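You operate a simulated robot arm through the tools that you are given. There is no shell and no other tool.

You run a simulated robot arm. Do the job below in one go: nothing can be reset, and whatever is moved stays where it is left.

TASK
Turn the turntable to ONE, wipe the smudge off the blue case and stand it on the press tray.
Fine: wipe with the blue pad and put it back on its mat; the case stays latched. What is to be rubbed or washed off counts as gone when no trace of it is left.

Only the result counts: the job must be done as asked and must still hold three seconds after the hand-in. Knocking over, shifting, dropping, spilling or breaking anything else fails it.

THE ROBOT
A 7-joint arm with a two-finger gripper, fixed in place. Base frame: the origin is on the floor under the middle of its stand, x ahead of it, y to its left, z up. Readings come in mm, degrees, newtons and seconds.
With the tool pointing down near the work surface it reaches from about 320 to 720 mm from the base axis. Its first joint turns from -66.0 to 66.0 degrees. Payload 2.45 kg.
The TCP is the grasp point between the finger pads, 26 mm short of the fingertips. In the tool frame z runs along the fingers and y along their closing line. The gripper opens to 96 mm; its body begins 69 mm behind the TCP.
Orientation is that of the tool frame in the base frame, as a unit quaternion [w, x, y, z]. With the fingers straight down and closing along the base's y, the tool's x points along the base's -x, its y along +y and its z along -z.

THE INTERFACE
- The arm moves only by the tool play_rows. Its argument "commands" is a list of rows, each an object (a shift or turn left out is 0, a gripper value left out holds the last) with "linear": the shift along the base's x, y, z in units of 100 mm (1.0 is 100 mm), a list of three; "rot": the turn, a rotation vector about the base's x, y, z in units of 180 degrees (1.0 is 180 degrees), a list of three. In form: [{"linear": [tx, ty, tz], "rot": [rx, ry, rz]}, ...]. A call has 1 to 20 rows; each row is the pose to reach, as a shift and turn from the pose commanded when the call began. "grip" is the gripper command, from -1 (shut) to 1 (fully open), values between in proportion, set as the call begins (left out, the last holds). A call with a number of a shift or a turn outside -1 to 1 is refused whole. Each row takes 0.2 s and may step no farther than 50 mm and 8.6 degrees from the row before; otherwise, or with a gripper value out of range, the whole call is refused. A pose out of reach is approached as far as the arm can. The call stops where the force on the tool passes 40 N (or 10 N more than at its start, if that is more) or the arm is blocked; 0.2 s more then pass. Each finger travels about 50 mm/s and halts on what it meets, pressing with about 40 N; the grip force reading is that of the motor and also rises with nothing between the fingers. The clock runs only during rows and for 0.2 s after the last one: add rows that repeat a pose to give the fingers time. It gives the time, the measured TCP pose, the force on the tool (base axes), the opening and the grip force at its end, in the units of the frame above (readings bear some noise), with the torque about the TCP (base axes, N m) and any sound that the robot's microphone picked up.
- Cameras (640 x 400 px; columns grow to the right, rows downward): "scene" is fixed at [152.8, -370.2, 1442.6]; the picture's right is [0.92, -0.39, 0.00], its down [-0.21, -0.50, -0.84] and it looks along [0.32, 0.77, -0.54] (base axes); focal length 230 px, centre (320, 200). "wrist" rides on the gripper at [82, 3, -98] in the tool frame; the picture's right is [-0.04, 1.00, 0.00], its down [-0.73, -0.03, -0.68] and it looks along [-0.68, -0.03, 0.73] (tool axes); focal length 256 px, centre (320, 200). There is no depth. A picture from a camera that has moved, and an enlarged one, comes with that camera's place and axes in the base frame and with its lens. The place of the scene camera against the robot may be out by one fixed shift of up to 25 mm in any direction.
- grab_frame(camera): a new picture of that camera. The clock stands still meanwhile.
- enlarge(camera, box): a new picture of the part [left, top, right, bottom] of that camera's present view, enlarged. The clock stands still meanwhile.
- job_done(): hands the job in; it is judged then, once.

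Places have to be worked out from the pictures, the camera data and where the tool is seen. Open the gripper and draw the arm clear of the work before you hand the job in, unless the task says otherwise.

The tools are called after "Emit:" as name(argument=value, ...) on one line, values as JSON. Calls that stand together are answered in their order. play_rows: Moves the arm, as the interface text tells. Its arguments: {"type":"object","properties":{"commands":{"type":"array","items":{"type":"object","properties":{"linear":{"type":"array","items":{"type":"number"}},"rot":{"type":"array","items":{"type":"number"}}}}},"grip":{"type":"number"}},"required":["commands"]} The other tools are called the same way: grab_frame (camera) takes a picture; enlarge (camera, box) takes an enlarged picture of a part of a camera's view; job_done () hands the job in.

At the start:

```text
time: 0.0
tool_pos: [353.3, 198.4, 1264.9]
ee_rot: [-0.001, 0.0, 1.0, 0.0]
wrist_force: [0.3, -0.3, -0.6]
moment: [0.01, -0.01, 0.04]
width: 95.9
finger_force: 0.1
```

scene: 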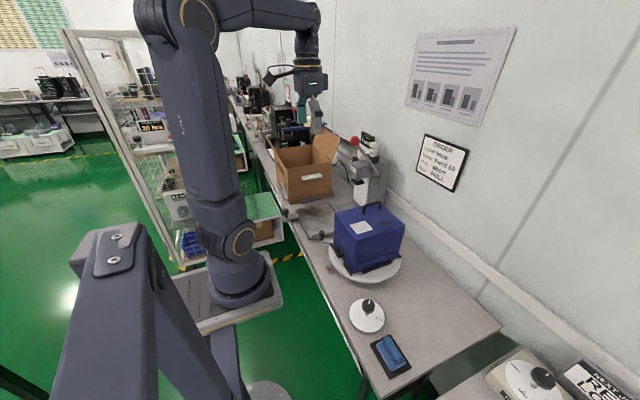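
wrist: 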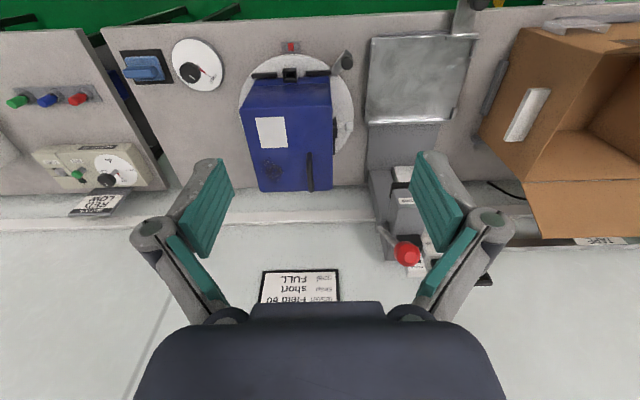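

The start pictures show a blue case on a turntable, a dial next to it, a blue pad on a mat and a press. I'll take enlarged views to see the details.

Emit:
enlarge(camera="scene", box=[300, 180, 460, 280])

Emit:
enlarge(camera="scene", box=[320, 280, 480, 380])

Emit:
enlarge(camera="scene", box=[260, 110, 420, 210])

Emit:
enlarge(camera="wrist", box=[220, 20, 380, 200])

Emit:
enlarge(camera="wrist", box=[100, 20, 240, 120])

Emit:
enlarge(camera="wrist", box=[340, 0, 500, 200])

Emit:
enlarge(camera="scene", box=[400, 120, 480, 200])

Emit:
enlarge(camera="scene", box=[470, 330, 640, 400])

```text
4.00 times, centred on (380, 230) of scene
camera zoom: at [152.8, -370.2, 1442.6], right [0.92, -0.39, 0.0], down [-0.21, -0.5, -0.84], along [0.32, 0.77, -0.54], focal length 921 px, centre (80, 80)
```

zoom: 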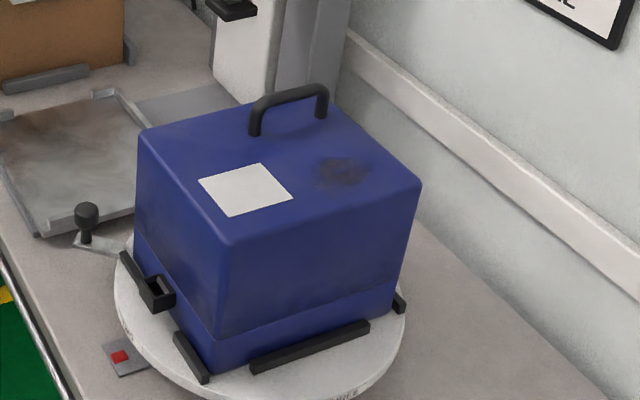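

```text
4.00 times, centred on (400, 330) of scene
camera zoom: at [152.8, -370.2, 1442.6], right [0.92, -0.39, 0.0], down [-0.21, -0.5, -0.84], along [0.32, 0.77, -0.54], focal length 921 px, centre (0, -320)
```

zoom: 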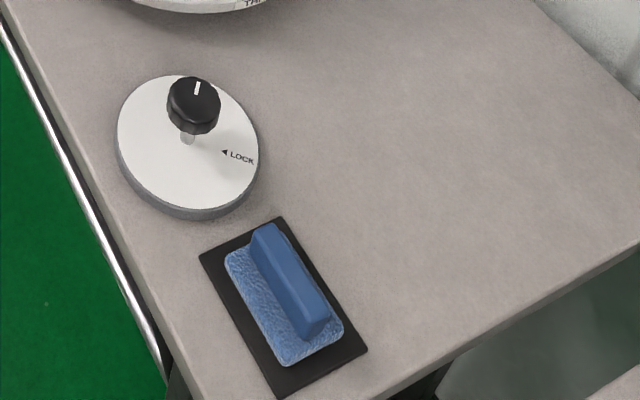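

```text
4.00 times, centred on (340, 160) of scene
camera zoom: at [152.8, -370.2, 1442.6], right [0.92, -0.39, 0.0], down [-0.21, -0.5, -0.84], along [0.32, 0.77, -0.54], focal length 921 px, centre (240, 360)
```

zoom: 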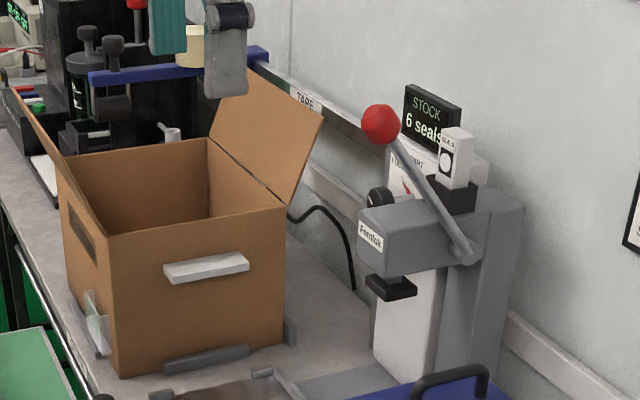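

```text
2.22 times, centred on (300, 110) of wrist
camera zoom: at [270.7, 201.1, 1363.4], right [0.04, 1.0, 0.0], down [0.73, -0.03, 0.68], along [0.68, -0.03, -0.73], focal length 569 px, centre (364, 400)
```

zoom: 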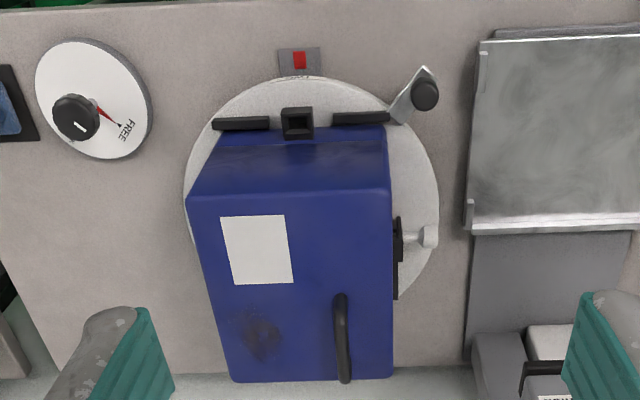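

```text
4.00 times, centred on (170, 70) of wrist
camera zoom: at [270.7, 201.1, 1363.4], right [0.04, 1.0, 0.0], down [0.73, -0.03, 0.68], along [0.68, -0.03, -0.73], focal length 1024 px, centre (920, 720)
```

zoom: 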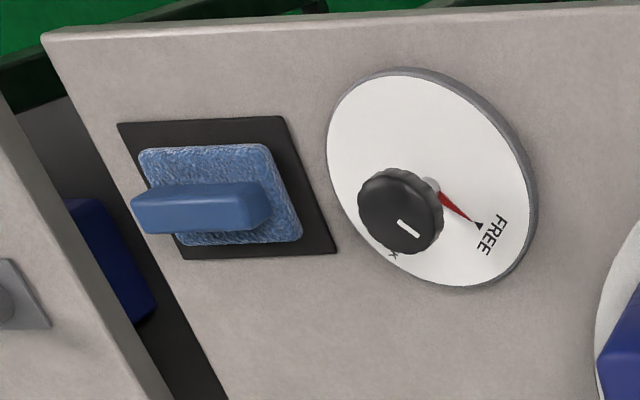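

```text
2.00 times, centred on (420, 100) of wrist
camera zoom: at [270.7, 201.1, 1363.4], right [0.04, 1.0, 0.0], down [0.73, -0.03, 0.68], along [0.68, -0.03, -0.73], focal length 512 px, centre (120, 400)
```

zoom: 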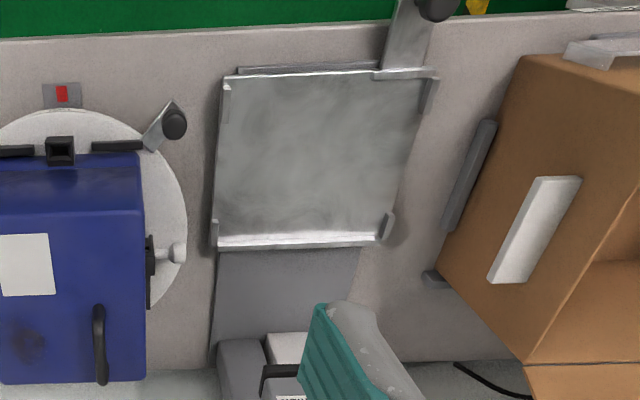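

```text
5.00 times, centred on (440, 160) of scene
camera zoom: at [152.8, -370.2, 1442.6], right [0.92, -0.39, 0.0], down [-0.21, -0.5, -0.84], along [0.32, 0.77, -0.54], focal length 1151 px, centre (-280, 400)
```

zoom: 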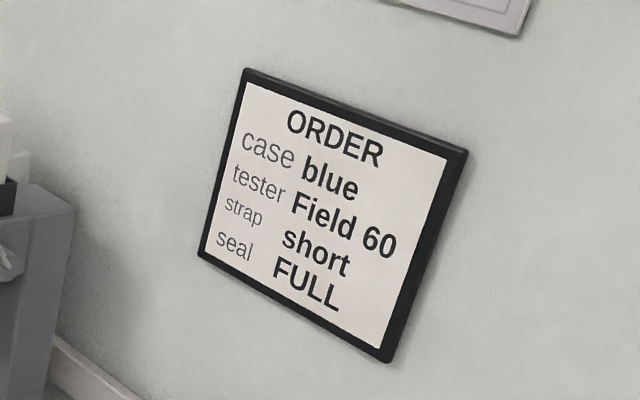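

```text
3.76 times, centred on (555, 365) of scene
camera zoom: at [152.8, -370.2, 1442.6], right [0.92, -0.39, 0.0], down [-0.21, -0.5, -0.84], along [0.32, 0.77, -0.54], focal length 867 px, centre (-565, -421)
```

zoom: 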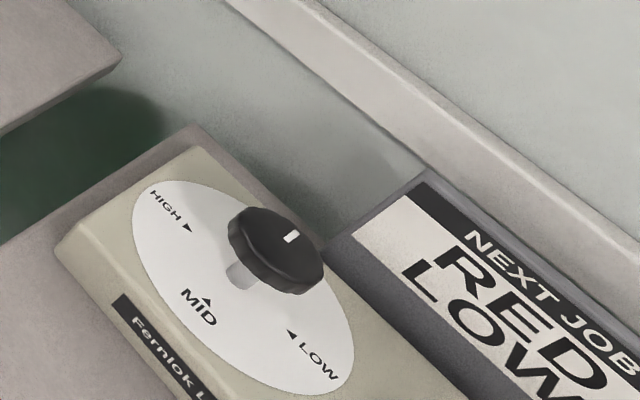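

The smudge is on the case top, near the back and toward -y. I'll zoom in on the turntable rim for its labels and on the knob, latch and tray.

Emit:
enlarge(camera="wrist", box=[240, 30, 320, 80])

Emit:
enlarge(camera="wrist", box=[310, 40, 374, 150])

Emit:
enlarge(camera="scene", box=[325, 235, 405, 285])

Emit:
enlarge(camera="scene", box=[290, 190, 354, 240])

Emit:
enlarge(camera="wrist", box=[360, 0, 488, 130])

```text
8.00 times, centred on (280, 55) of wrist
camera zoom: at [270.7, 201.1, 1363.4], right [0.04, 1.0, 0.0], down [0.73, -0.03, 0.68], along [0.68, -0.03, -0.73], focal length 2048 px, centre (640, 1360)
```

zoom: 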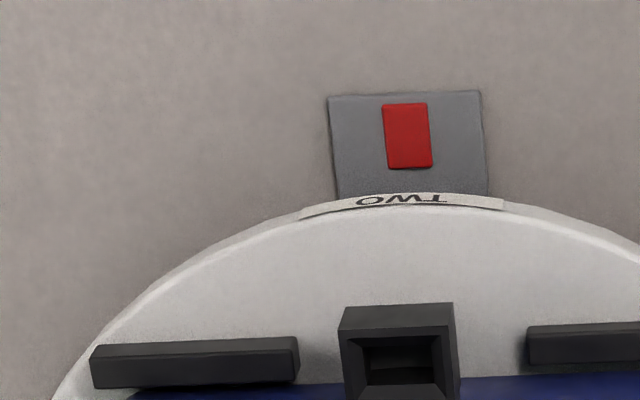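

```text
3.64 times, centred on (342, 95) of wrist
camera zoom: at [270.7, 201.1, 1363.4], right [0.04, 1.0, 0.0], down [0.73, -0.03, 0.68], along [0.68, -0.03, -0.73], focal length 931 px, centre (240, 582)
```

zoom: 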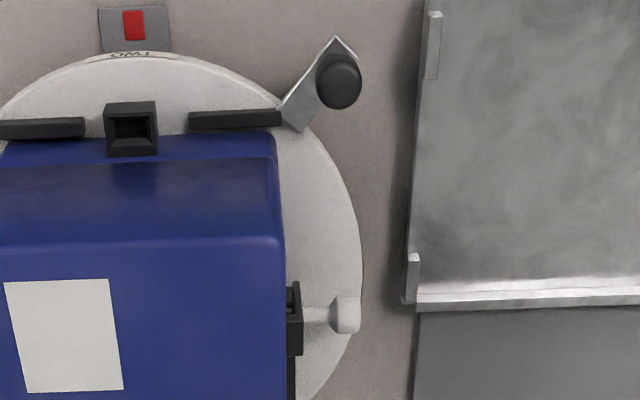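

```text
8.00 times, centred on (365, 260) of scene
camera zoom: at [152.8, -370.2, 1442.6], right [0.92, -0.39, 0.0], down [-0.21, -0.5, -0.84], along [0.32, 0.77, -0.54], focal length 1841 px, centre (-40, -280)
```

zoom: 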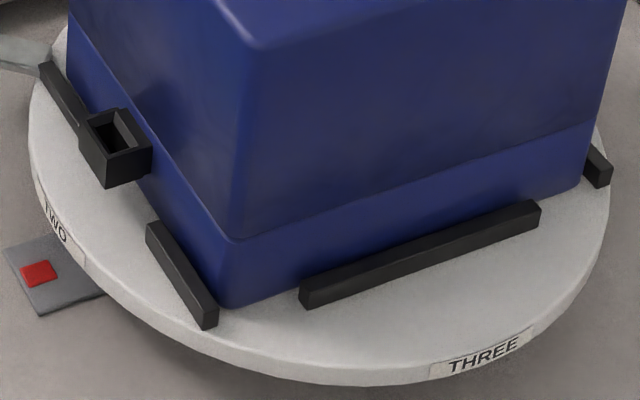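

```text
8.00 times, centred on (322, 215) of scene
camera zoom: at [152.8, -370.2, 1442.6], right [0.92, -0.39, 0.0], down [-0.21, -0.5, -0.84], along [0.32, 0.77, -0.54], focal length 1841 px, centre (304, 80)
```

zoom: 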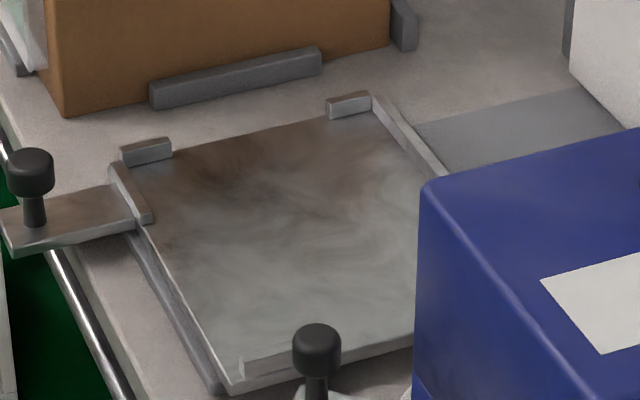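

```text
3.08 times, centred on (424, 65) of wrist
camera zoom: at [270.7, 201.1, 1363.4], right [0.04, 1.0, 0.0], down [0.73, -0.03, 0.68], along [0.68, -0.03, -0.73], focal length 788 px, centre (0, 615)
```

zoom: 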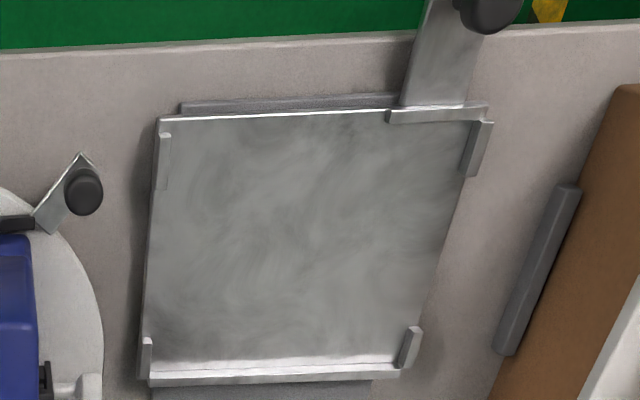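

The turntable sits at TWO, with THREE on the -y rim, so ONE is probably on the +y rim. I'll shift the arm toward +y to look at that rim from outside.

Emit:
play_rows(commands=[{"linear": [0, 0.4, 0]}, {"linear": [0, 0.8, 0]}, {"linear": [0, 1.0, 0]}])

Emit:
play_rows(commands=[{"linear": [0, 0.4, 0]}, {"linear": [0, 0.8, 0]}, {"linear": [0, 1.0, 0]}, {"linear": [0, 1.0, 0]}])

Emit:
grab_frame(camera="wrist")

```text
time: 0.8
tool_pos: [352.2, 298.9, 1265.6]
ee_rot: [0.0, 0.0, 1.0, 0.0]
wrist_force: [0.3, 0.5, 0.1]
moment: [0.03, -0.02, 0.0]
width: 96.1
finger_force: 0.0
```

```text
time: 1.8
tool_pos: [352.7, 396.7, 1266.7]
ee_rot: [0.0, 0.0, 1.0, 0.0]
wrist_force: [0.4, 0.7, -0.3]
moment: [0.01, 0.0, -0.01]
width: 96.1
finger_force: 0.0
```

```text
taken
camera wrist: at [271.1, 399.9, 1364.4], right [0.04, 1.0, 0.0], down [0.73, -0.03, 0.68], along [0.68, -0.03, -0.73], focal length 256 px, centre (320, 200)
```

wrist: 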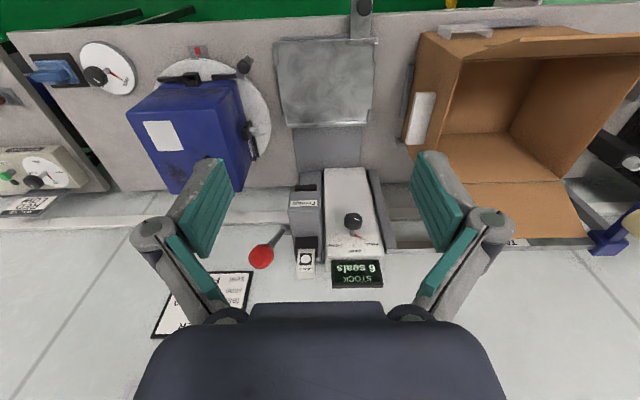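

Now the +y side of the turntable and the tray are both in view. I'll zoom in on them.

Emit:
enlarge(camera="wrist", box=[200, 50, 296, 170])

Emit:
enlarge(camera="wrist", box=[235, 95, 285, 160])

Emit:
enlarge(camera="wrist", box=[260, 10, 400, 140])

Emit:
enlarge(camera="wrist", box=[240, 160, 400, 290])

```text
3.33 times, centred on (248, 110) of wrist
camera zoom: at [271.1, 399.9, 1364.4], right [0.04, 1.0, 0.0], down [0.73, -0.03, 0.68], along [0.68, -0.03, -0.73], focal length 853 px, centre (560, 500)
```

zoom: 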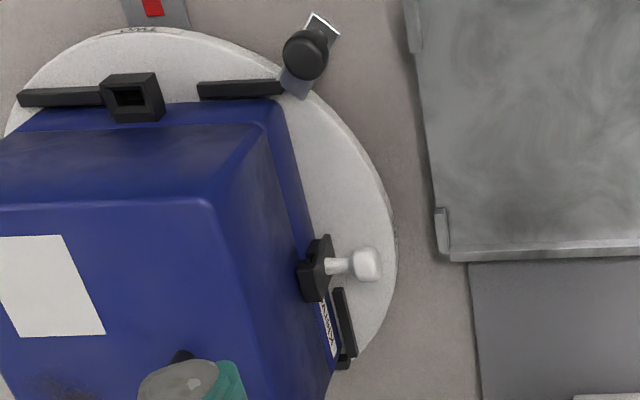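

```text
6.15 times, centred on (260, 128) of wrist
camera zoom: at [271.1, 399.9, 1364.4], right [0.04, 1.0, 0.0], down [0.73, -0.03, 0.68], along [0.68, -0.03, -0.73], focal length 1575 px, centre (689, 646)
```

zoom: 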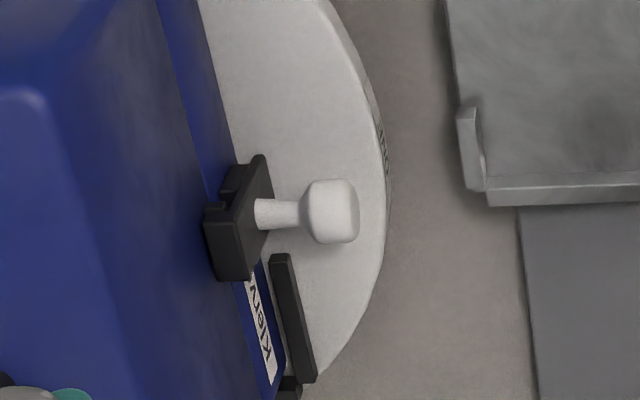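

```text
3.08 times, centred on (330, 75) of wrist
camera zoom: at [271.1, 399.9, 1364.4], right [0.04, 1.0, 0.0], down [0.73, -0.03, 0.68], along [0.68, -0.03, -0.73], focal length 788 px, centre (289, 585)
```

zoom: 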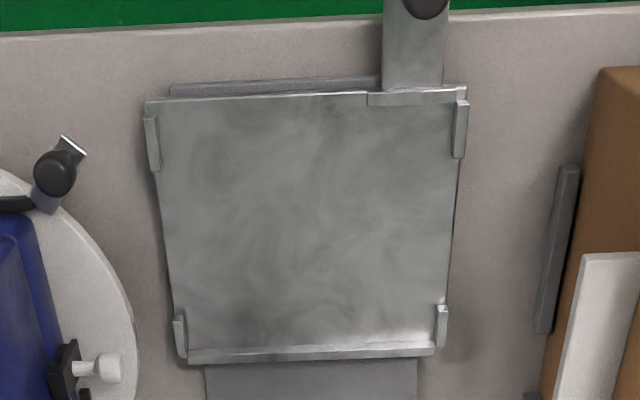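

```text
3.08 times, centred on (320, 225) of wrist
camera zoom: at [271.1, 399.9, 1364.4], right [0.04, 1.0, 0.0], down [0.73, -0.03, 0.68], along [0.68, -0.03, -0.73], focal length 788 px, centre (320, 123)
```

zoom: 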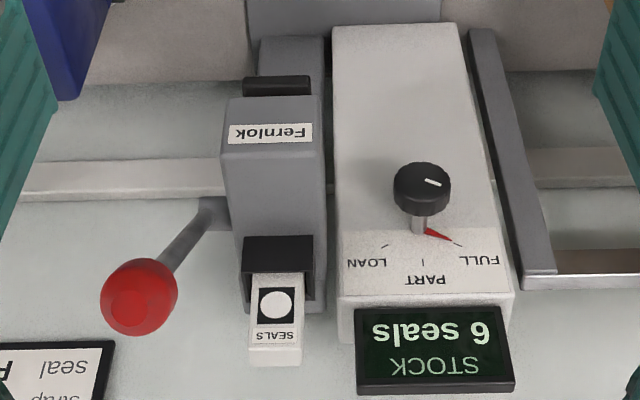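

I can make out a label on the +y rim that should be ONE, so the table needs about +90° (counter-clockwise) using its knob near (412, 246, ~815). Next I check the gripper's size in the scene view and look closer at the rim text.

Emit:
enlarge(camera="scene", box=[240, 40, 368, 140])

Emit:
enlarge(camera="wrist", box=[258, 100, 274, 140])

Emit:
enlarge(camera="wrist", box=[230, 45, 262, 90])

```text
4.00 times, centred on (304, 90) of scene
camera zoom: at [152.8, -370.2, 1442.6], right [0.92, -0.39, 0.0], down [-0.21, -0.5, -0.84], along [0.32, 0.77, -0.54], focal length 921 px, centre (384, 640)
```

zoom: 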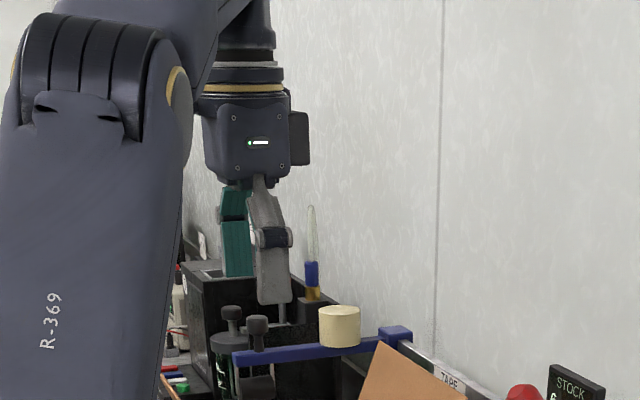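

```text
10.00 times, centred on (266, 120) of wrist
camera zoom: at [271.1, 399.9, 1364.4], right [0.04, 1.0, 0.0], down [0.73, -0.03, 0.68], along [0.68, -0.03, -0.73], focal length 2560 px, centre (860, 1000)
```

zoom: 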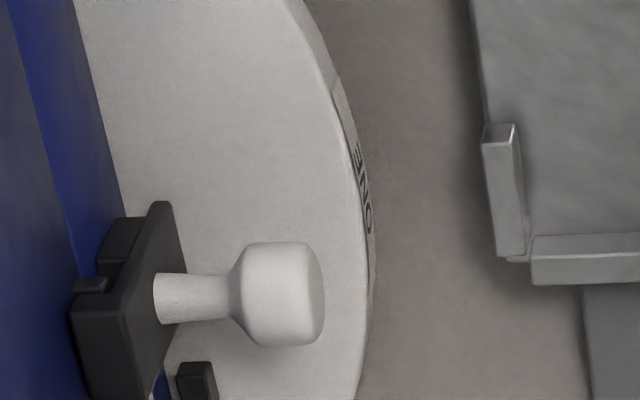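

```text
8.89 times, centred on (246, 68) of wrist
camera zoom: at [271.1, 399.9, 1364.4], right [0.04, 1.0, 0.0], down [0.73, -0.03, 0.68], along [0.68, -0.03, -0.73], focal length 2276 px, centre (978, 1378)
```

zoom: 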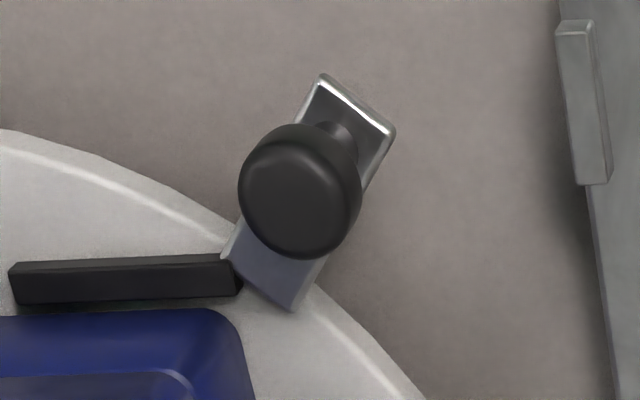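

ONE is confirmed on the +y rim, so the table turns counter-clockwise by a quarter. Next I bring the wrist camera closer over the case to get accurate positions for the smudge, handle and knob.

Emit:
play_rows(commands=[{"linear": [0, -0.4, 0]}, {"linear": [0, -0.8, 0]}, {"linear": [0, -1.0, 0]}])

Emit:
play_rows(commands=[{"linear": [0, -0.4, -0.2]}, {"linear": [0, -0.8, -0.5]}, {"linear": [0, -1.0, -0.8]}, {"linear": [0, -1.0, -1.0]}])

Emit:
play_rows(commands=[{"linear": [0, -0.3, 0]}, {"linear": [0, -0.6, 0]}, {"linear": [0, -0.6, 0]}])

Emit:
grab_frame(camera="wrist")

```text
time: 2.6
tool_pos: [355.4, 294.8, 1264.0]
ee_rot: [0.0, 0.0, 1.0, 0.001]
wrist_force: [-0.1, -0.4, 0.0]
moment: [0.02, 0.02, -0.01]
width: 96.0
finger_force: 0.0
```

```text
time: 3.6
tool_pos: [353.8, 199.2, 1165.2]
ee_rot: [0.001, 0.0, 1.0, 0.001]
wrist_force: [-0.1, 0.1, 0.1]
moment: [0.0, 0.03, 0.05]
width: 96.2
finger_force: 0.0
```

```text
time: 4.4
tool_pos: [353.3, 139.3, 1164.5]
ee_rot: [0.001, 0.0, 1.0, 0.0]
wrist_force: [0.7, 0.5, 1.2]
moment: [-0.04, 0.0, 0.0]
width: 95.8
finger_force: 0.0
```

```text
taken
camera wrist: at [271.2, 142.1, 1262.6], right [0.04, 1.0, 0.0], down [0.73, -0.03, 0.68], along [0.68, -0.03, -0.73], focal length 256 px, centre (320, 200)
```

wrist: 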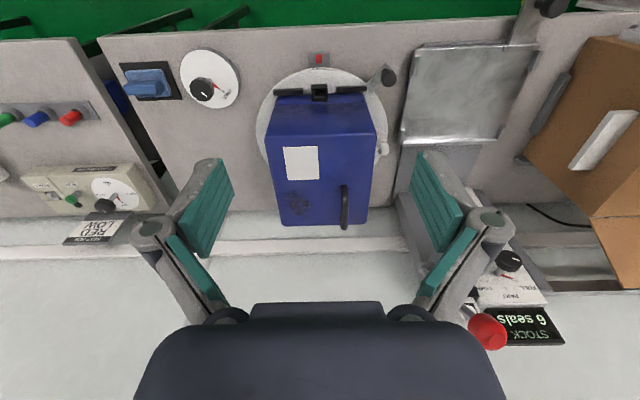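

Emit:
enlarge(camera="wrist", box=[250, 40, 410, 140])

Emit:
enlarge(camera="wrist", box=[250, 130, 410, 230])

Emit:
enlarge(camera="wrist", box=[100, 30, 260, 130])

```text
4.00 times, centred on (330, 90) of wrist
camera zoom: at [271.2, 142.1, 1262.6], right [0.04, 1.0, 0.0], down [0.73, -0.03, 0.68], along [0.68, -0.03, -0.73], focal length 1024 px, centre (280, 640)
```

zoom: 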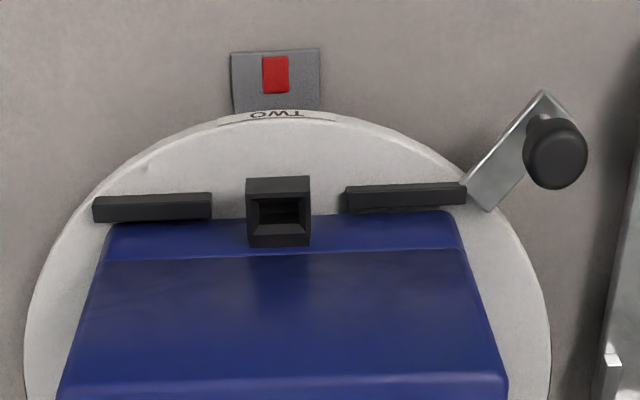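

```text
4.00 times, centred on (330, 180) of wrist
camera zoom: at [271.2, 142.1, 1262.6], right [0.04, 1.0, 0.0], down [0.73, -0.03, 0.68], along [0.68, -0.03, -0.73], focal length 1024 px, centre (280, 280)
```

zoom: 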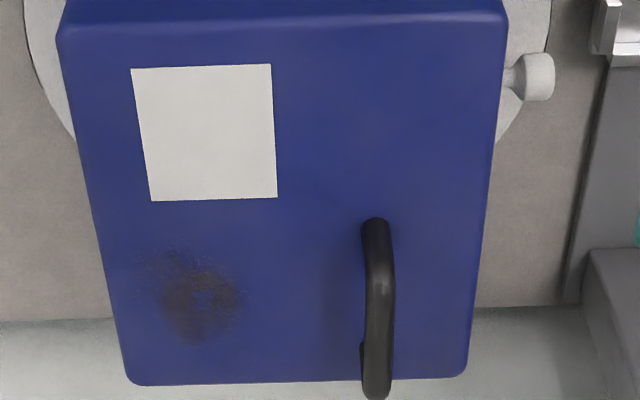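

```text
4.00 times, centred on (180, 80) of wrist
camera zoom: at [271.2, 142.1, 1262.6], right [0.04, 1.0, 0.0], down [0.73, -0.03, 0.68], along [0.68, -0.03, -0.73], focal length 1024 px, centre (880, 680)
```

zoom: 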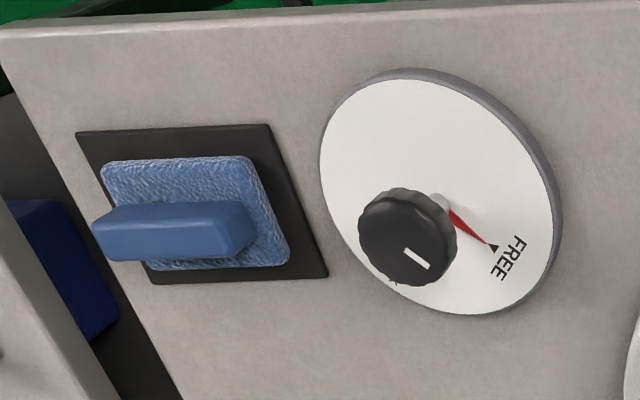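

The views agree: the case top is at z≈944 centred near (540, 134.5), which is also the table axis. The knob top is at about (412, 246, 829), roughly 170 mm from that axis. I'll yaw the tool -40° and lean it 20° outward so the gripper body clears the case, then go above the knob.

Emit:
play_rows(commands=[{"linear": [0.1, 0.2, 0], "rot": [0, 0, -0.037]}, {"linear": [0.2, 0.4, 0], "rot": [0, 0, -0.074]}, {"linear": [0.3, 0.6, -0.1], "rot": [0, 0, -0.111]}, {"linear": [0.4, 0.8, -0.2], "rot": [0, 0, -0.148]}, {"linear": [0.5, 1.0, -0.4], "rot": [0, 0, -0.185]}, {"linear": [0.567, 1.0, -0.6], "rot": [0, 0, -0.222]}, {"linear": [0.567, 1.0, -0.6], "rot": [0, 0, -0.222]}], grip=0.1)

Emit:
play_rows(commands=[{"linear": [0, 0.02, -0.2], "rot": [-0.0179, -0.0213, 0]}, {"linear": [0, 0.05, -0.4], "rot": [-0.0357, -0.0426, 0]}, {"linear": [0, 0.07, -0.6], "rot": [-0.0536, -0.0638, 0]}, {"linear": [0, 0.094, -0.8], "rot": [-0.0714, -0.0851, 0]}, {"linear": [0, 0.094, -1.0], "rot": [-0.0714, -0.0851, 0]}, {"linear": [0, 0.094, -1.0], "rot": [-0.0714, -0.0851, 0]}])

Emit:
grab_frame(camera="wrist")

Emit:
grab_frame(camera="scene")

```text
time: 6.0
tool_pos: [407.7, 237.7, 1106.5]
ee_rot: [0.0, 0.342, 0.94, 0.0]
wrist_force: [0.5, -0.8, 0.1]
moment: [0.04, 0.01, -0.01]
width: 52.7
finger_force: 0.1
```

```text
time: 7.4
tool_pos: [410.5, 247.3, 1006.0]
ee_rot: [0.163, 0.336, 0.926, -0.059]
wrist_force: [-0.1, 0.6, -0.2]
moment: [-0.01, 0.02, -0.04]
width: 53.0
finger_force: 0.0
```

```text
taken
camera wrist: at [326.3, 320.3, 1068.6], right [0.67, 0.74, 0.01], down [0.33, -0.32, 0.89], along [0.66, -0.59, -0.46], focal length 256 px, centre (320, 200)
```

wrist: 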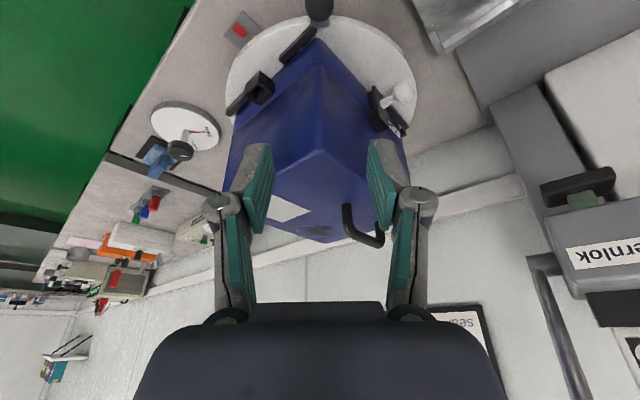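

```text
taken
```

scene: 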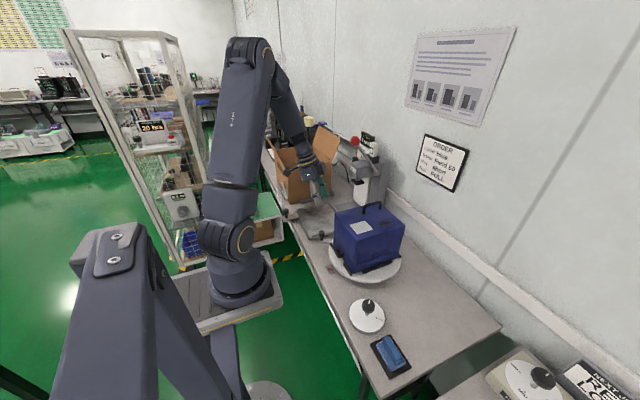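

The knob is centred between the fingers, and the body leans away from the case as planned. I'll descend toward the knob, stopping partway to check.

Emit:
play_rows(commands=[{"linear": [0, 0, -0.25]}, {"linear": [0, 0, -0.5]}, {"linear": [0, 0, -0.75]}, {"linear": [0, 0, -1.0]}, {"linear": [0, 0, -1.0]}])

Emit:
grab_frame(camera="wrist")

Emit:
enlarge(camera="scene", box=[270, 130, 398, 240])

```text
time: 8.6
tool_pos: [409.6, 247.0, 906.9]
ee_rot: [0.163, 0.337, 0.925, -0.059]
wrist_force: [-0.1, 0.7, -0.1]
moment: [0.0, 0.0, -0.06]
width: 52.8
finger_force: 0.0
```

```text
taken
camera wrist: at [325.7, 320.6, 971.4], right [0.67, 0.74, 0.01], down [0.33, -0.32, 0.89], along [0.66, -0.59, -0.46], focal length 256 px, centre (320, 200)
```

wrist: 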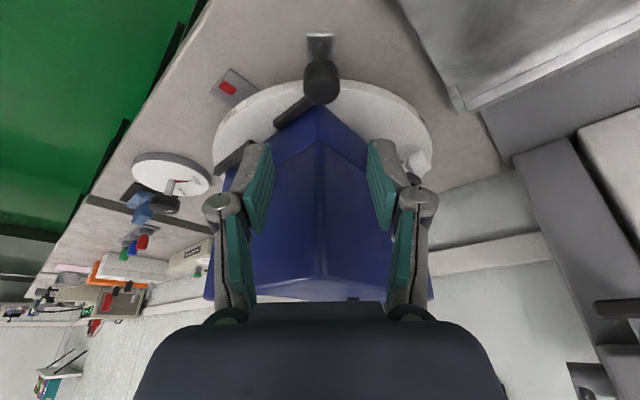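

```text
3.64 times, centred on (334, 185) of scene
camera zoom: at [152.8, -370.2, 1442.6], right [0.92, -0.39, 0.0], down [-0.21, -0.5, -0.84], along [0.32, 0.77, -0.54], focal length 837 px, centre (269, 254)
```

zoom: 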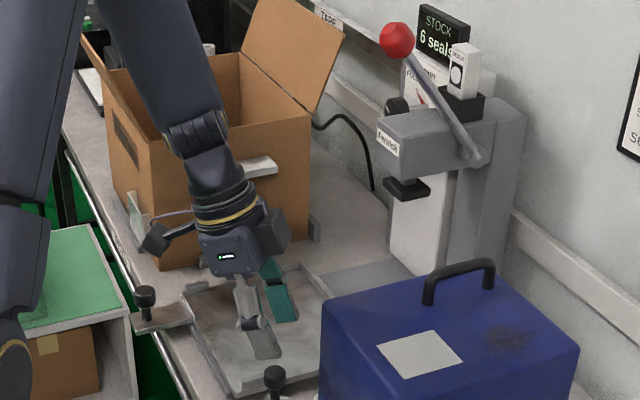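

The knob is still centred between the fingers with good clearance. I'll go down another 60 mm and check again.

Emit:
play_rows(commands=[{"linear": [0, 0, -0.2]}, {"linear": [0, 0, -0.4]}, {"linear": [0, 0, -0.6]}, {"linear": [0, 0, -0.6]}])

Emit:
grab_frame(camera="wrist")

Emit:
enlarge(camera="scene", box=[290, 170, 370, 230])

```text
time: 9.6
tool_pos: [409.4, 247.8, 846.7]
ee_rot: [0.163, 0.337, 0.925, -0.06]
wrist_force: [-0.9, -0.2, 0.2]
moment: [0.03, -0.01, -0.01]
width: 52.5
finger_force: 0.0
```

```text
taken
camera wrist: at [326.3, 321.7, 910.7], right [0.67, 0.74, 0.01], down [0.33, -0.32, 0.89], along [0.66, -0.59, -0.46], focal length 256 px, centre (320, 200)
```

wrist: 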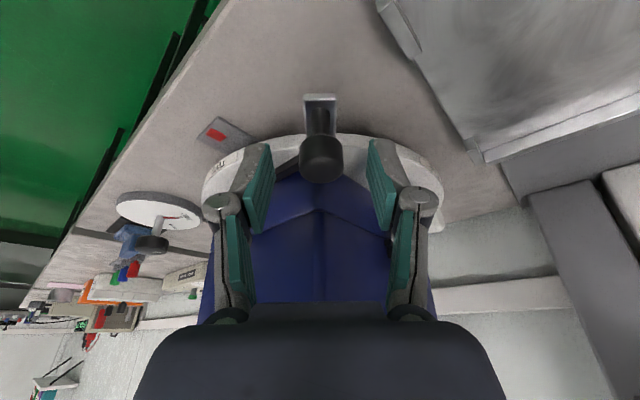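

```text
6.67 times, centred on (330, 200) of scene
camera zoom: at [152.8, -370.2, 1442.6], right [0.92, -0.39, 0.0], down [-0.21, -0.5, -0.84], along [0.32, 0.77, -0.54], focal length 1534 px, centre (253, 200)
```

zoom: 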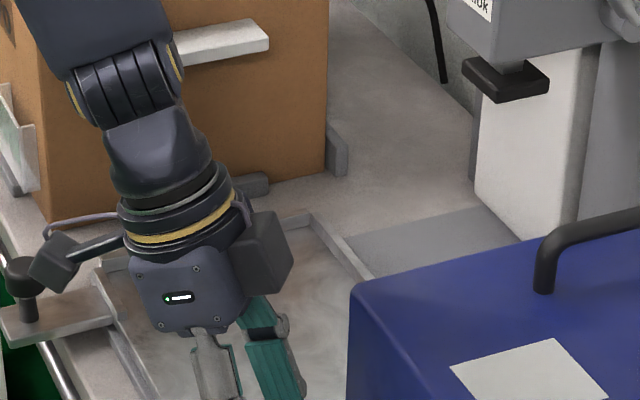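

The knob shows at (321,158), within a few pixels of my predicted spot. I'll descend the last 22 mm, then narrow the fingers to about 30 mm so they straddle the 26 mm knob loosely.

Emit:
play_rows(commands=[{"linear": [0, 0, -0.1]}, {"linear": [0, 0, -0.2]}, {"linear": [0, 0, -0.22]}, {"linear": [0, 0, -0.22]}])

Emit:
play_rows(commands=[{"linear": [0, 0, 0]}, {"linear": [0, 0, 0]}, {"linear": [0, 0, 0]}], grip=-0.38)

Emit:
grab_frame(camera="wrist")

```text
time: 10.6
tool_pos: [409.5, 248.8, 824.4]
ee_rot: [0.163, 0.336, 0.926, -0.06]
wrist_force: [-1.2, 0.3, -1.2]
moment: [0.01, 0.0, 0.0]
width: 52.7
finger_force: 0.2
```

```text
time: 11.4
tool_pos: [410.1, 247.8, 824.9]
ee_rot: [0.164, 0.337, 0.925, -0.059]
wrist_force: [-0.5, 0.6, 0.3]
moment: [-0.01, -0.03, 0.0]
width: 29.8
finger_force: 0.1
```

```text
taken
camera wrist: at [326.5, 321.5, 887.8], right [0.67, 0.74, 0.01], down [0.33, -0.32, 0.89], along [0.66, -0.59, -0.46], focal length 256 px, centre (320, 200)
```

wrist: 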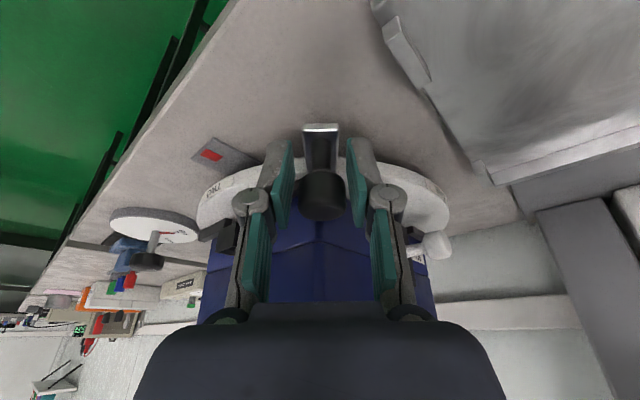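

The fingers straddle the knob at a 30 mm opening. I'll drag it along a first 12° of arc about (540.5, 134.5), turning the tool with it, and watch the forces.

Emit:
play_rows(commands=[{"linear": [-0.0575, -0.0699, 0], "rot": [0, 0, 0.01667]}, {"linear": [-0.1113, -0.1426, 0], "rot": [0, 0, 0.03333]}, {"linear": [-0.1612, -0.2181, 0], "rot": [0, 0, 0.05]}, {"linear": [-0.207, -0.2961, 0], "rot": [0, 0, 0.06667]}, {"linear": [-0.207, -0.2961, 0], "rot": [0, 0, 0.06667]}])

Emit:
grab_frame(camera="wrist")

Emit:
enlarge(camera="scene", box=[300, 180, 460, 280])

```text
time: 12.6
tool_pos: [388.1, 217.2, 823.5]
ee_rot: [0.169, 0.238, 0.955, -0.043]
wrist_force: [0.7, 1.2, -0.8]
moment: [0.0, -0.01, -0.01]
width: 30.3
finger_force: 0.3
```

```text
taken
camera wrist: at [292.1, 272.8, 887.8], right [0.5, 0.86, 0.01], down [0.39, -0.24, 0.89], along [0.77, -0.44, -0.46], focal length 256 px, centre (320, 200)
```

wrist: 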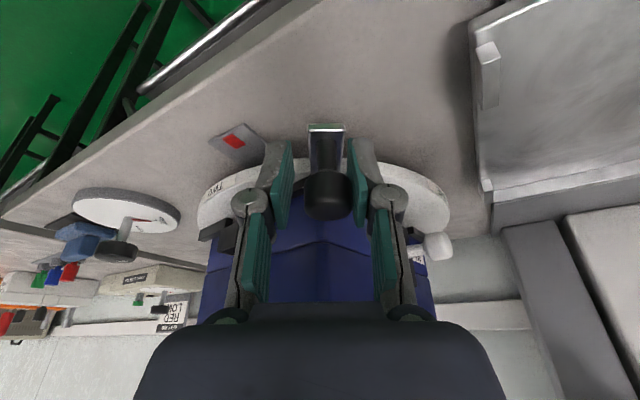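

```text
4.00 times, centred on (380, 230) of scene
camera zoom: at [152.9, -370.2, 1442.6], right [0.92, -0.39, 0.0], down [-0.21, -0.5, -0.84], along [0.32, 0.77, -0.54], focal length 921 px, centre (80, 80)
```

zoom: 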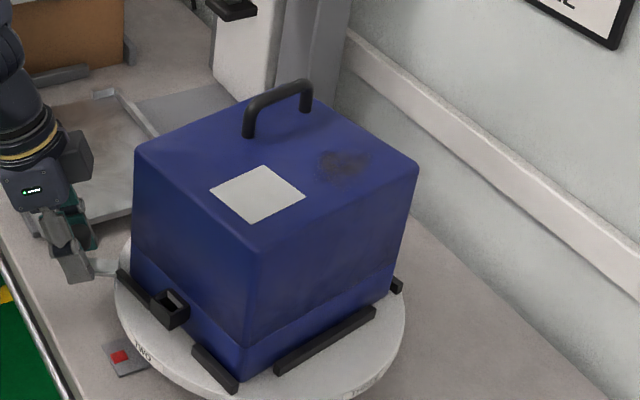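

The table follows cleanly with almost no force, and the case turns with it. I'll continue another 30° of arc.

Emit:
play_rows(commands=[{"linear": [-0.0417, -0.0803, 0], "rot": [0, 0, 0.01667]}, {"linear": [-0.0792, -0.1626, 0], "rot": [0, 0, 0.03333]}, {"linear": [-0.1123, -0.2468, 0], "rot": [0, 0, 0.05]}, {"linear": [-0.141, -0.3327, 0], "rot": [0, 0, 0.06667]}, {"linear": [-0.1651, -0.4198, 0], "rot": [0, 0, 0.08333]}, {"linear": [-0.1846, -0.5082, 0], "rot": [0, 0, 0.1]}, {"linear": [-0.1995, -0.5975, 0], "rot": [0, 0, 0.11667]}, {"linear": [-0.2097, -0.6873, 0], "rot": [0, 0, 0.13333]}, {"linear": [-0.2151, -0.7776, 0], "rot": [0, 0, 0.15]}, {"linear": [-0.2159, -0.8681, 0], "rot": [0, 0, 0.16667]}, {"linear": [-0.2159, -0.8681, 0], "rot": [0, 0, 0.16667]}])

Emit:
grab_frame(camera="wrist")

Emit:
grab_frame(camera="scene")

```text
time: 15.0
tool_pos: [367.7, 131.0, 822.1]
ee_rot: [0.174, -0.018, 0.985, 0.003]
wrist_force: [0.5, 0.0, 0.7]
moment: [0.0, -0.02, 0.03]
width: 30.1
finger_force: 0.2
```

```text
taken
camera wrist: at [256.6, 130.1, 886.9], right [0.0, 1.0, 0.01], down [0.46, -0.01, 0.89], along [0.89, 0.01, -0.46], focal length 256 px, centre (320, 200)
```

wrist: 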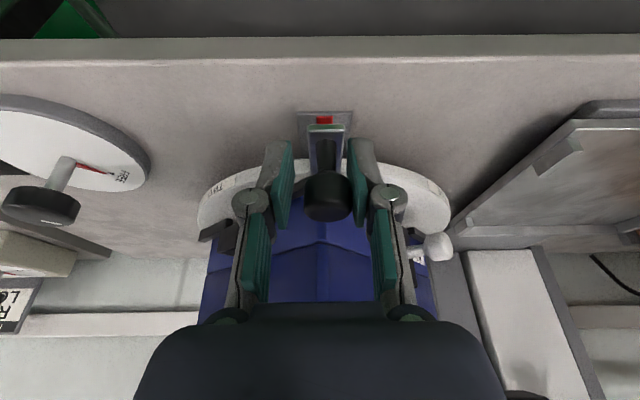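

```text
taken
```

scene: 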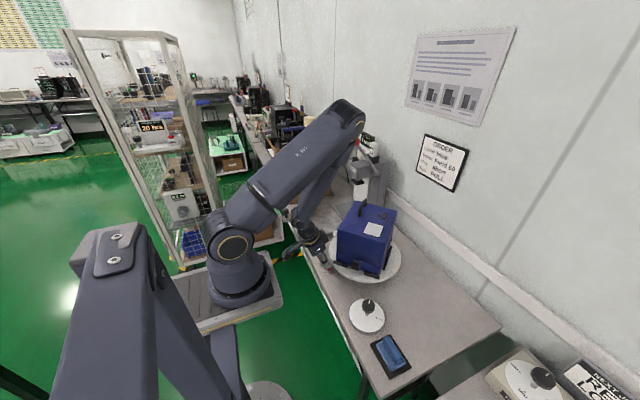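

42° done with negligible force. I'll carry on another 30°; my estimate puts the dial knob near (428, -74, 800), so the fingers clear it.

Emit:
play_rows(commands=[{"linear": [0.004, -0.0904, 0], "rot": [0, 0, 0.01667]}, {"linear": [0.0128, -0.1804, 0], "rot": [0, 0, 0.03333]}, {"linear": [0.0262, -0.2699, 0], "rot": [0, 0, 0.05]}, {"linear": [0.0443, -0.3585, 0], "rot": [0, 0, 0.06667]}, {"linear": [0.067, -0.4461, 0], "rot": [0, 0, 0.08333]}, {"linear": [0.0942, -0.5325, 0], "rot": [0, 0, 0.1]}, {"linear": [0.126, -0.6171, 0], "rot": [0, 0, 0.11667]}, {"linear": [0.1621, -0.7001, 0], "rot": [0, 0, 0.13333]}, {"linear": [0.2025, -0.7811, 0], "rot": [0, 0, 0.15]}, {"linear": [0.2471, -0.8598, 0], "rot": [0, 0, 0.16667]}, {"linear": [0.2471, -0.8598, 0], "rot": [0, 0, 0.16667]}])

Emit:
grab_frame(camera="wrist")

Emit:
enlarge(camera="scene", box=[290, 200, 450, 320])

```text
time: 17.4
tool_pos: [393.5, 43.7, 824.3]
ee_rot: [0.166, -0.272, 0.947, 0.049]
wrist_force: [-1.0, 1.3, 0.1]
moment: [0.0, -0.01, 0.01]
width: 30.5
finger_force: 0.6
out of reach, approached as far as the arm can: row 4, 5, 6
```

```text
taken
camera wrist: at [297.0, -11.6, 887.9], right [-0.5, 0.87, 0.01], down [0.4, 0.22, 0.89], along [0.77, 0.45, -0.46], focal length 256 px, centre (320, 200)
```

wrist: 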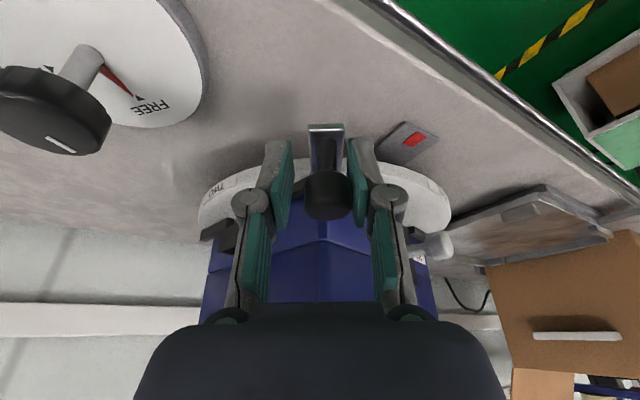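

```text
3.33 times, centred on (370, 260) of scene
camera zoom: at [152.8, -370.2, 1442.7], right [0.92, -0.39, 0.0], down [-0.21, -0.5, -0.84], along [0.32, 0.77, -0.54], focal length 767 px, centre (153, 0)
```

zoom: 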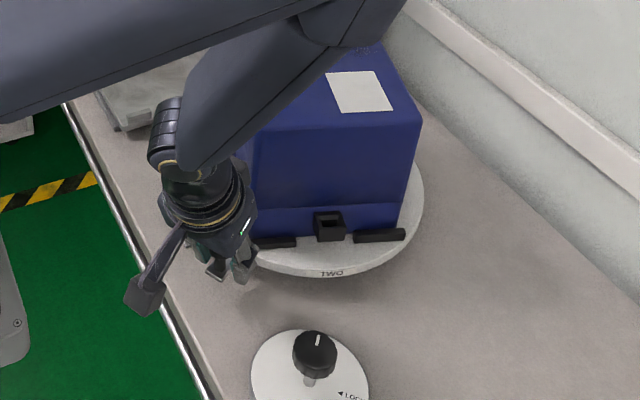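

72° done; a couple of mid rows were barely out of reach but the tool caught up. I'll do the remaining 18° and then check the ONE label against the red mark.

Emit:
play_rows(commands=[{"linear": [0.0486, -0.0763, 0], "rot": [0, 0, 0.01667]}, {"linear": [0.1012, -0.1499, 0], "rot": [0, 0, 0.03333]}, {"linear": [0.1576, -0.2206, 0], "rot": [0, 0, 0.05]}, {"linear": [0.2176, -0.2884, 0], "rot": [0, 0, 0.06667]}, {"linear": [0.2811, -0.3529, 0], "rot": [0, 0, 0.08333]}, {"linear": [0.3478, -0.414, 0], "rot": [0, 0, 0.1]}, {"linear": [0.3478, -0.414, 0], "rot": [0, 0, 0.1]}])

Emit:
grab_frame(camera="wrist")

Emit:
enlarge(camera="wrist", box=[360, 100, 520, 200])

Emit:
enlarge(camera="scene", box=[290, 200, 450, 320])

```text
time: 19.0
tool_pos: [427.5, 4.5, 824.3]
ee_rot: [0.158, -0.417, 0.892, 0.073]
wrist_force: [-0.2, 0.7, -0.2]
moment: [0.05, 0.01, -0.02]
width: 29.9
finger_force: 0.0
```

```text
taken
camera wrist: at [354.4, -78.7, 888.1], right [-0.74, 0.67, 0.01], down [0.32, 0.33, 0.89], along [0.59, 0.66, -0.46], focal length 256 px, centre (320, 200)
```

wrist: 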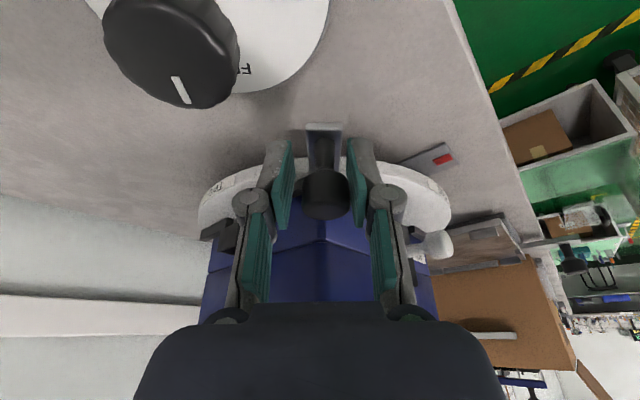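

```text
4.00 times, centred on (440, 150) of wrist
camera zoom: at [354.4, -78.7, 888.1], right [-0.74, 0.67, 0.01], down [0.32, 0.33, 0.89], along [0.59, 0.66, -0.46], focal length 1024 px, centre (-160, 400)
```

zoom: 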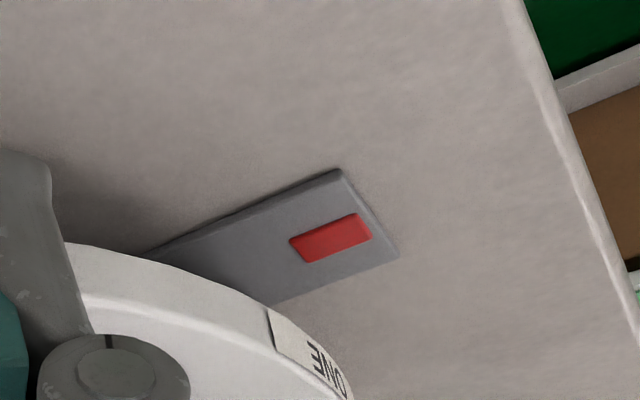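

```text
3.33 times, centred on (370, 260) of scene
camera zoom: at [152.8, -370.2, 1442.6], right [0.92, -0.39, 0.0], down [-0.21, -0.5, -0.84], along [0.32, 0.77, -0.54], focal length 767 px, centre (153, 0)
```

zoom: 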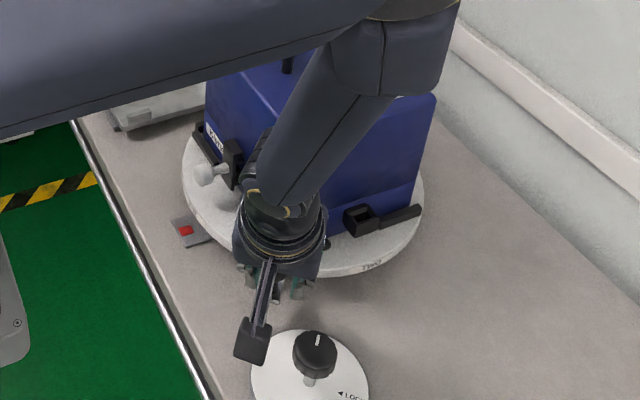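

The ONE label is now near the red mark. I'll compare the rim with the earlier picture, since TWO should now sit exactly where THREE was.

Emit:
enlarge(camera="scene", box=[325, 235, 405, 285])

Emit:
enlarge(camera="scene", box=[325, 245, 365, 285])

```text
8.00 times, centred on (365, 260) of scene
camera zoom: at [152.8, -370.2, 1442.6], right [0.92, -0.39, 0.0], down [-0.21, -0.5, -0.84], along [0.32, 0.77, -0.54], focal length 1841 px, centre (-40, -280)
```

zoom: 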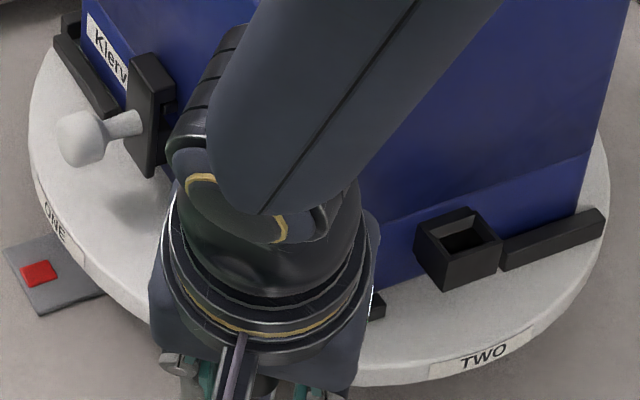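

```text
10.00 times, centred on (345, 265) of scene
camera zoom: at [152.8, -370.2, 1442.6], right [0.92, -0.39, 0.0], down [-0.21, -0.5, -0.84], along [0.32, 0.77, -0.54], focal length 2302 px, centre (70, -450)
```

zoom: 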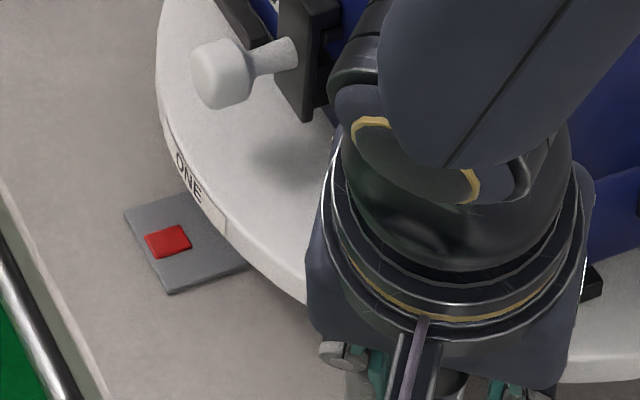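

Both labels line up with their earlier reference positions to within about half a degree, so the table is on ONE. I'll open a little, lift straight up off the knob, and then untilt.

Emit:
play_rows(commands=[{"linear": [0, 0, 0]}, {"linear": [0, 0, 0]}, {"linear": [0, 0, 0]}], grip=0.0)

Emit:
play_rows(commands=[{"linear": [0, 0, 0.1]}, {"linear": [0, 0, 0.3]}, {"linear": [0, 0, 0.6]}, {"linear": [0, 0, 1.0]}, {"linear": [0, 0, 1.0]}])

Emit:
play_rows(commands=[{"linear": [-0.05, -0.05, 0.3]}, {"linear": [-0.1, -0.1, 0.6]}, {"linear": [-0.2, -0.2, 1.0]}, {"linear": [-0.2, -0.2, 1.0]}])

Emit:
grab_frame(camera="wrist")

Emit:
enlarge(camera="scene", box=[325, 235, 405, 285])

```text
time: 19.8
tool_pos: [428.2, 3.8, 824.1]
ee_rot: [0.158, -0.417, 0.892, 0.074]
wrist_force: [0.7, -0.9, 0.5]
moment: [0.0, -0.03, 0.01]
width: 48.1
finger_force: 0.1
```

```text
time: 21.0
tool_pos: [428.6, 4.3, 926.5]
ee_rot: [0.159, -0.416, 0.892, 0.074]
wrist_force: [0.5, -0.6, 0.6]
moment: [0.04, 0.03, 0.03]
width: 48.0
finger_force: 0.0
```

```text
time: 22.0
tool_pos: [405.6, -16.4, 1027.1]
ee_rot: [0.157, -0.417, 0.892, 0.074]
wrist_force: [0.5, -0.9, 0.2]
moment: [0.0, -0.01, -0.02]
width: 48.0
finger_force: 0.0
```

```text
taken
camera wrist: at [331.8, -98.8, 1090.3], right [-0.74, 0.67, 0.01], down [0.32, 0.33, 0.89], along [0.59, 0.66, -0.46], focal length 256 px, centre (320, 200)
```

wrist: 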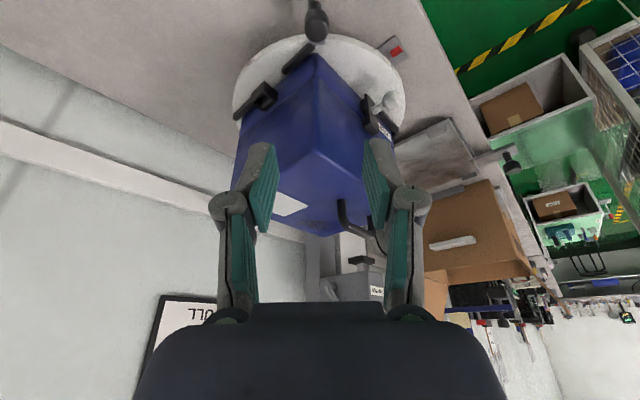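

```text
8.00 times, centred on (365, 260) of scene
camera zoom: at [152.8, -370.2, 1442.6], right [0.92, -0.39, 0.0], down [-0.21, -0.5, -0.84], along [0.32, 0.77, -0.54], focal length 1841 px, centre (-40, -280)
```

zoom: 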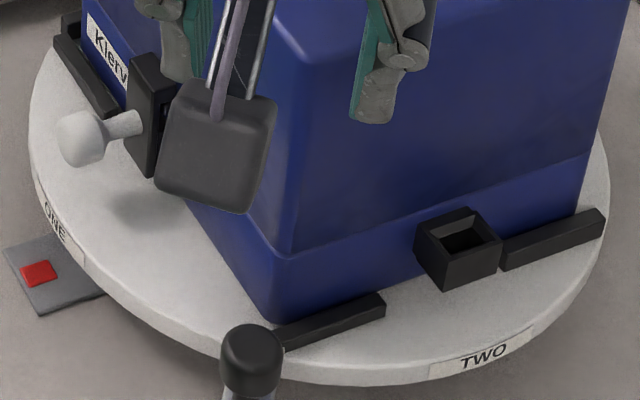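

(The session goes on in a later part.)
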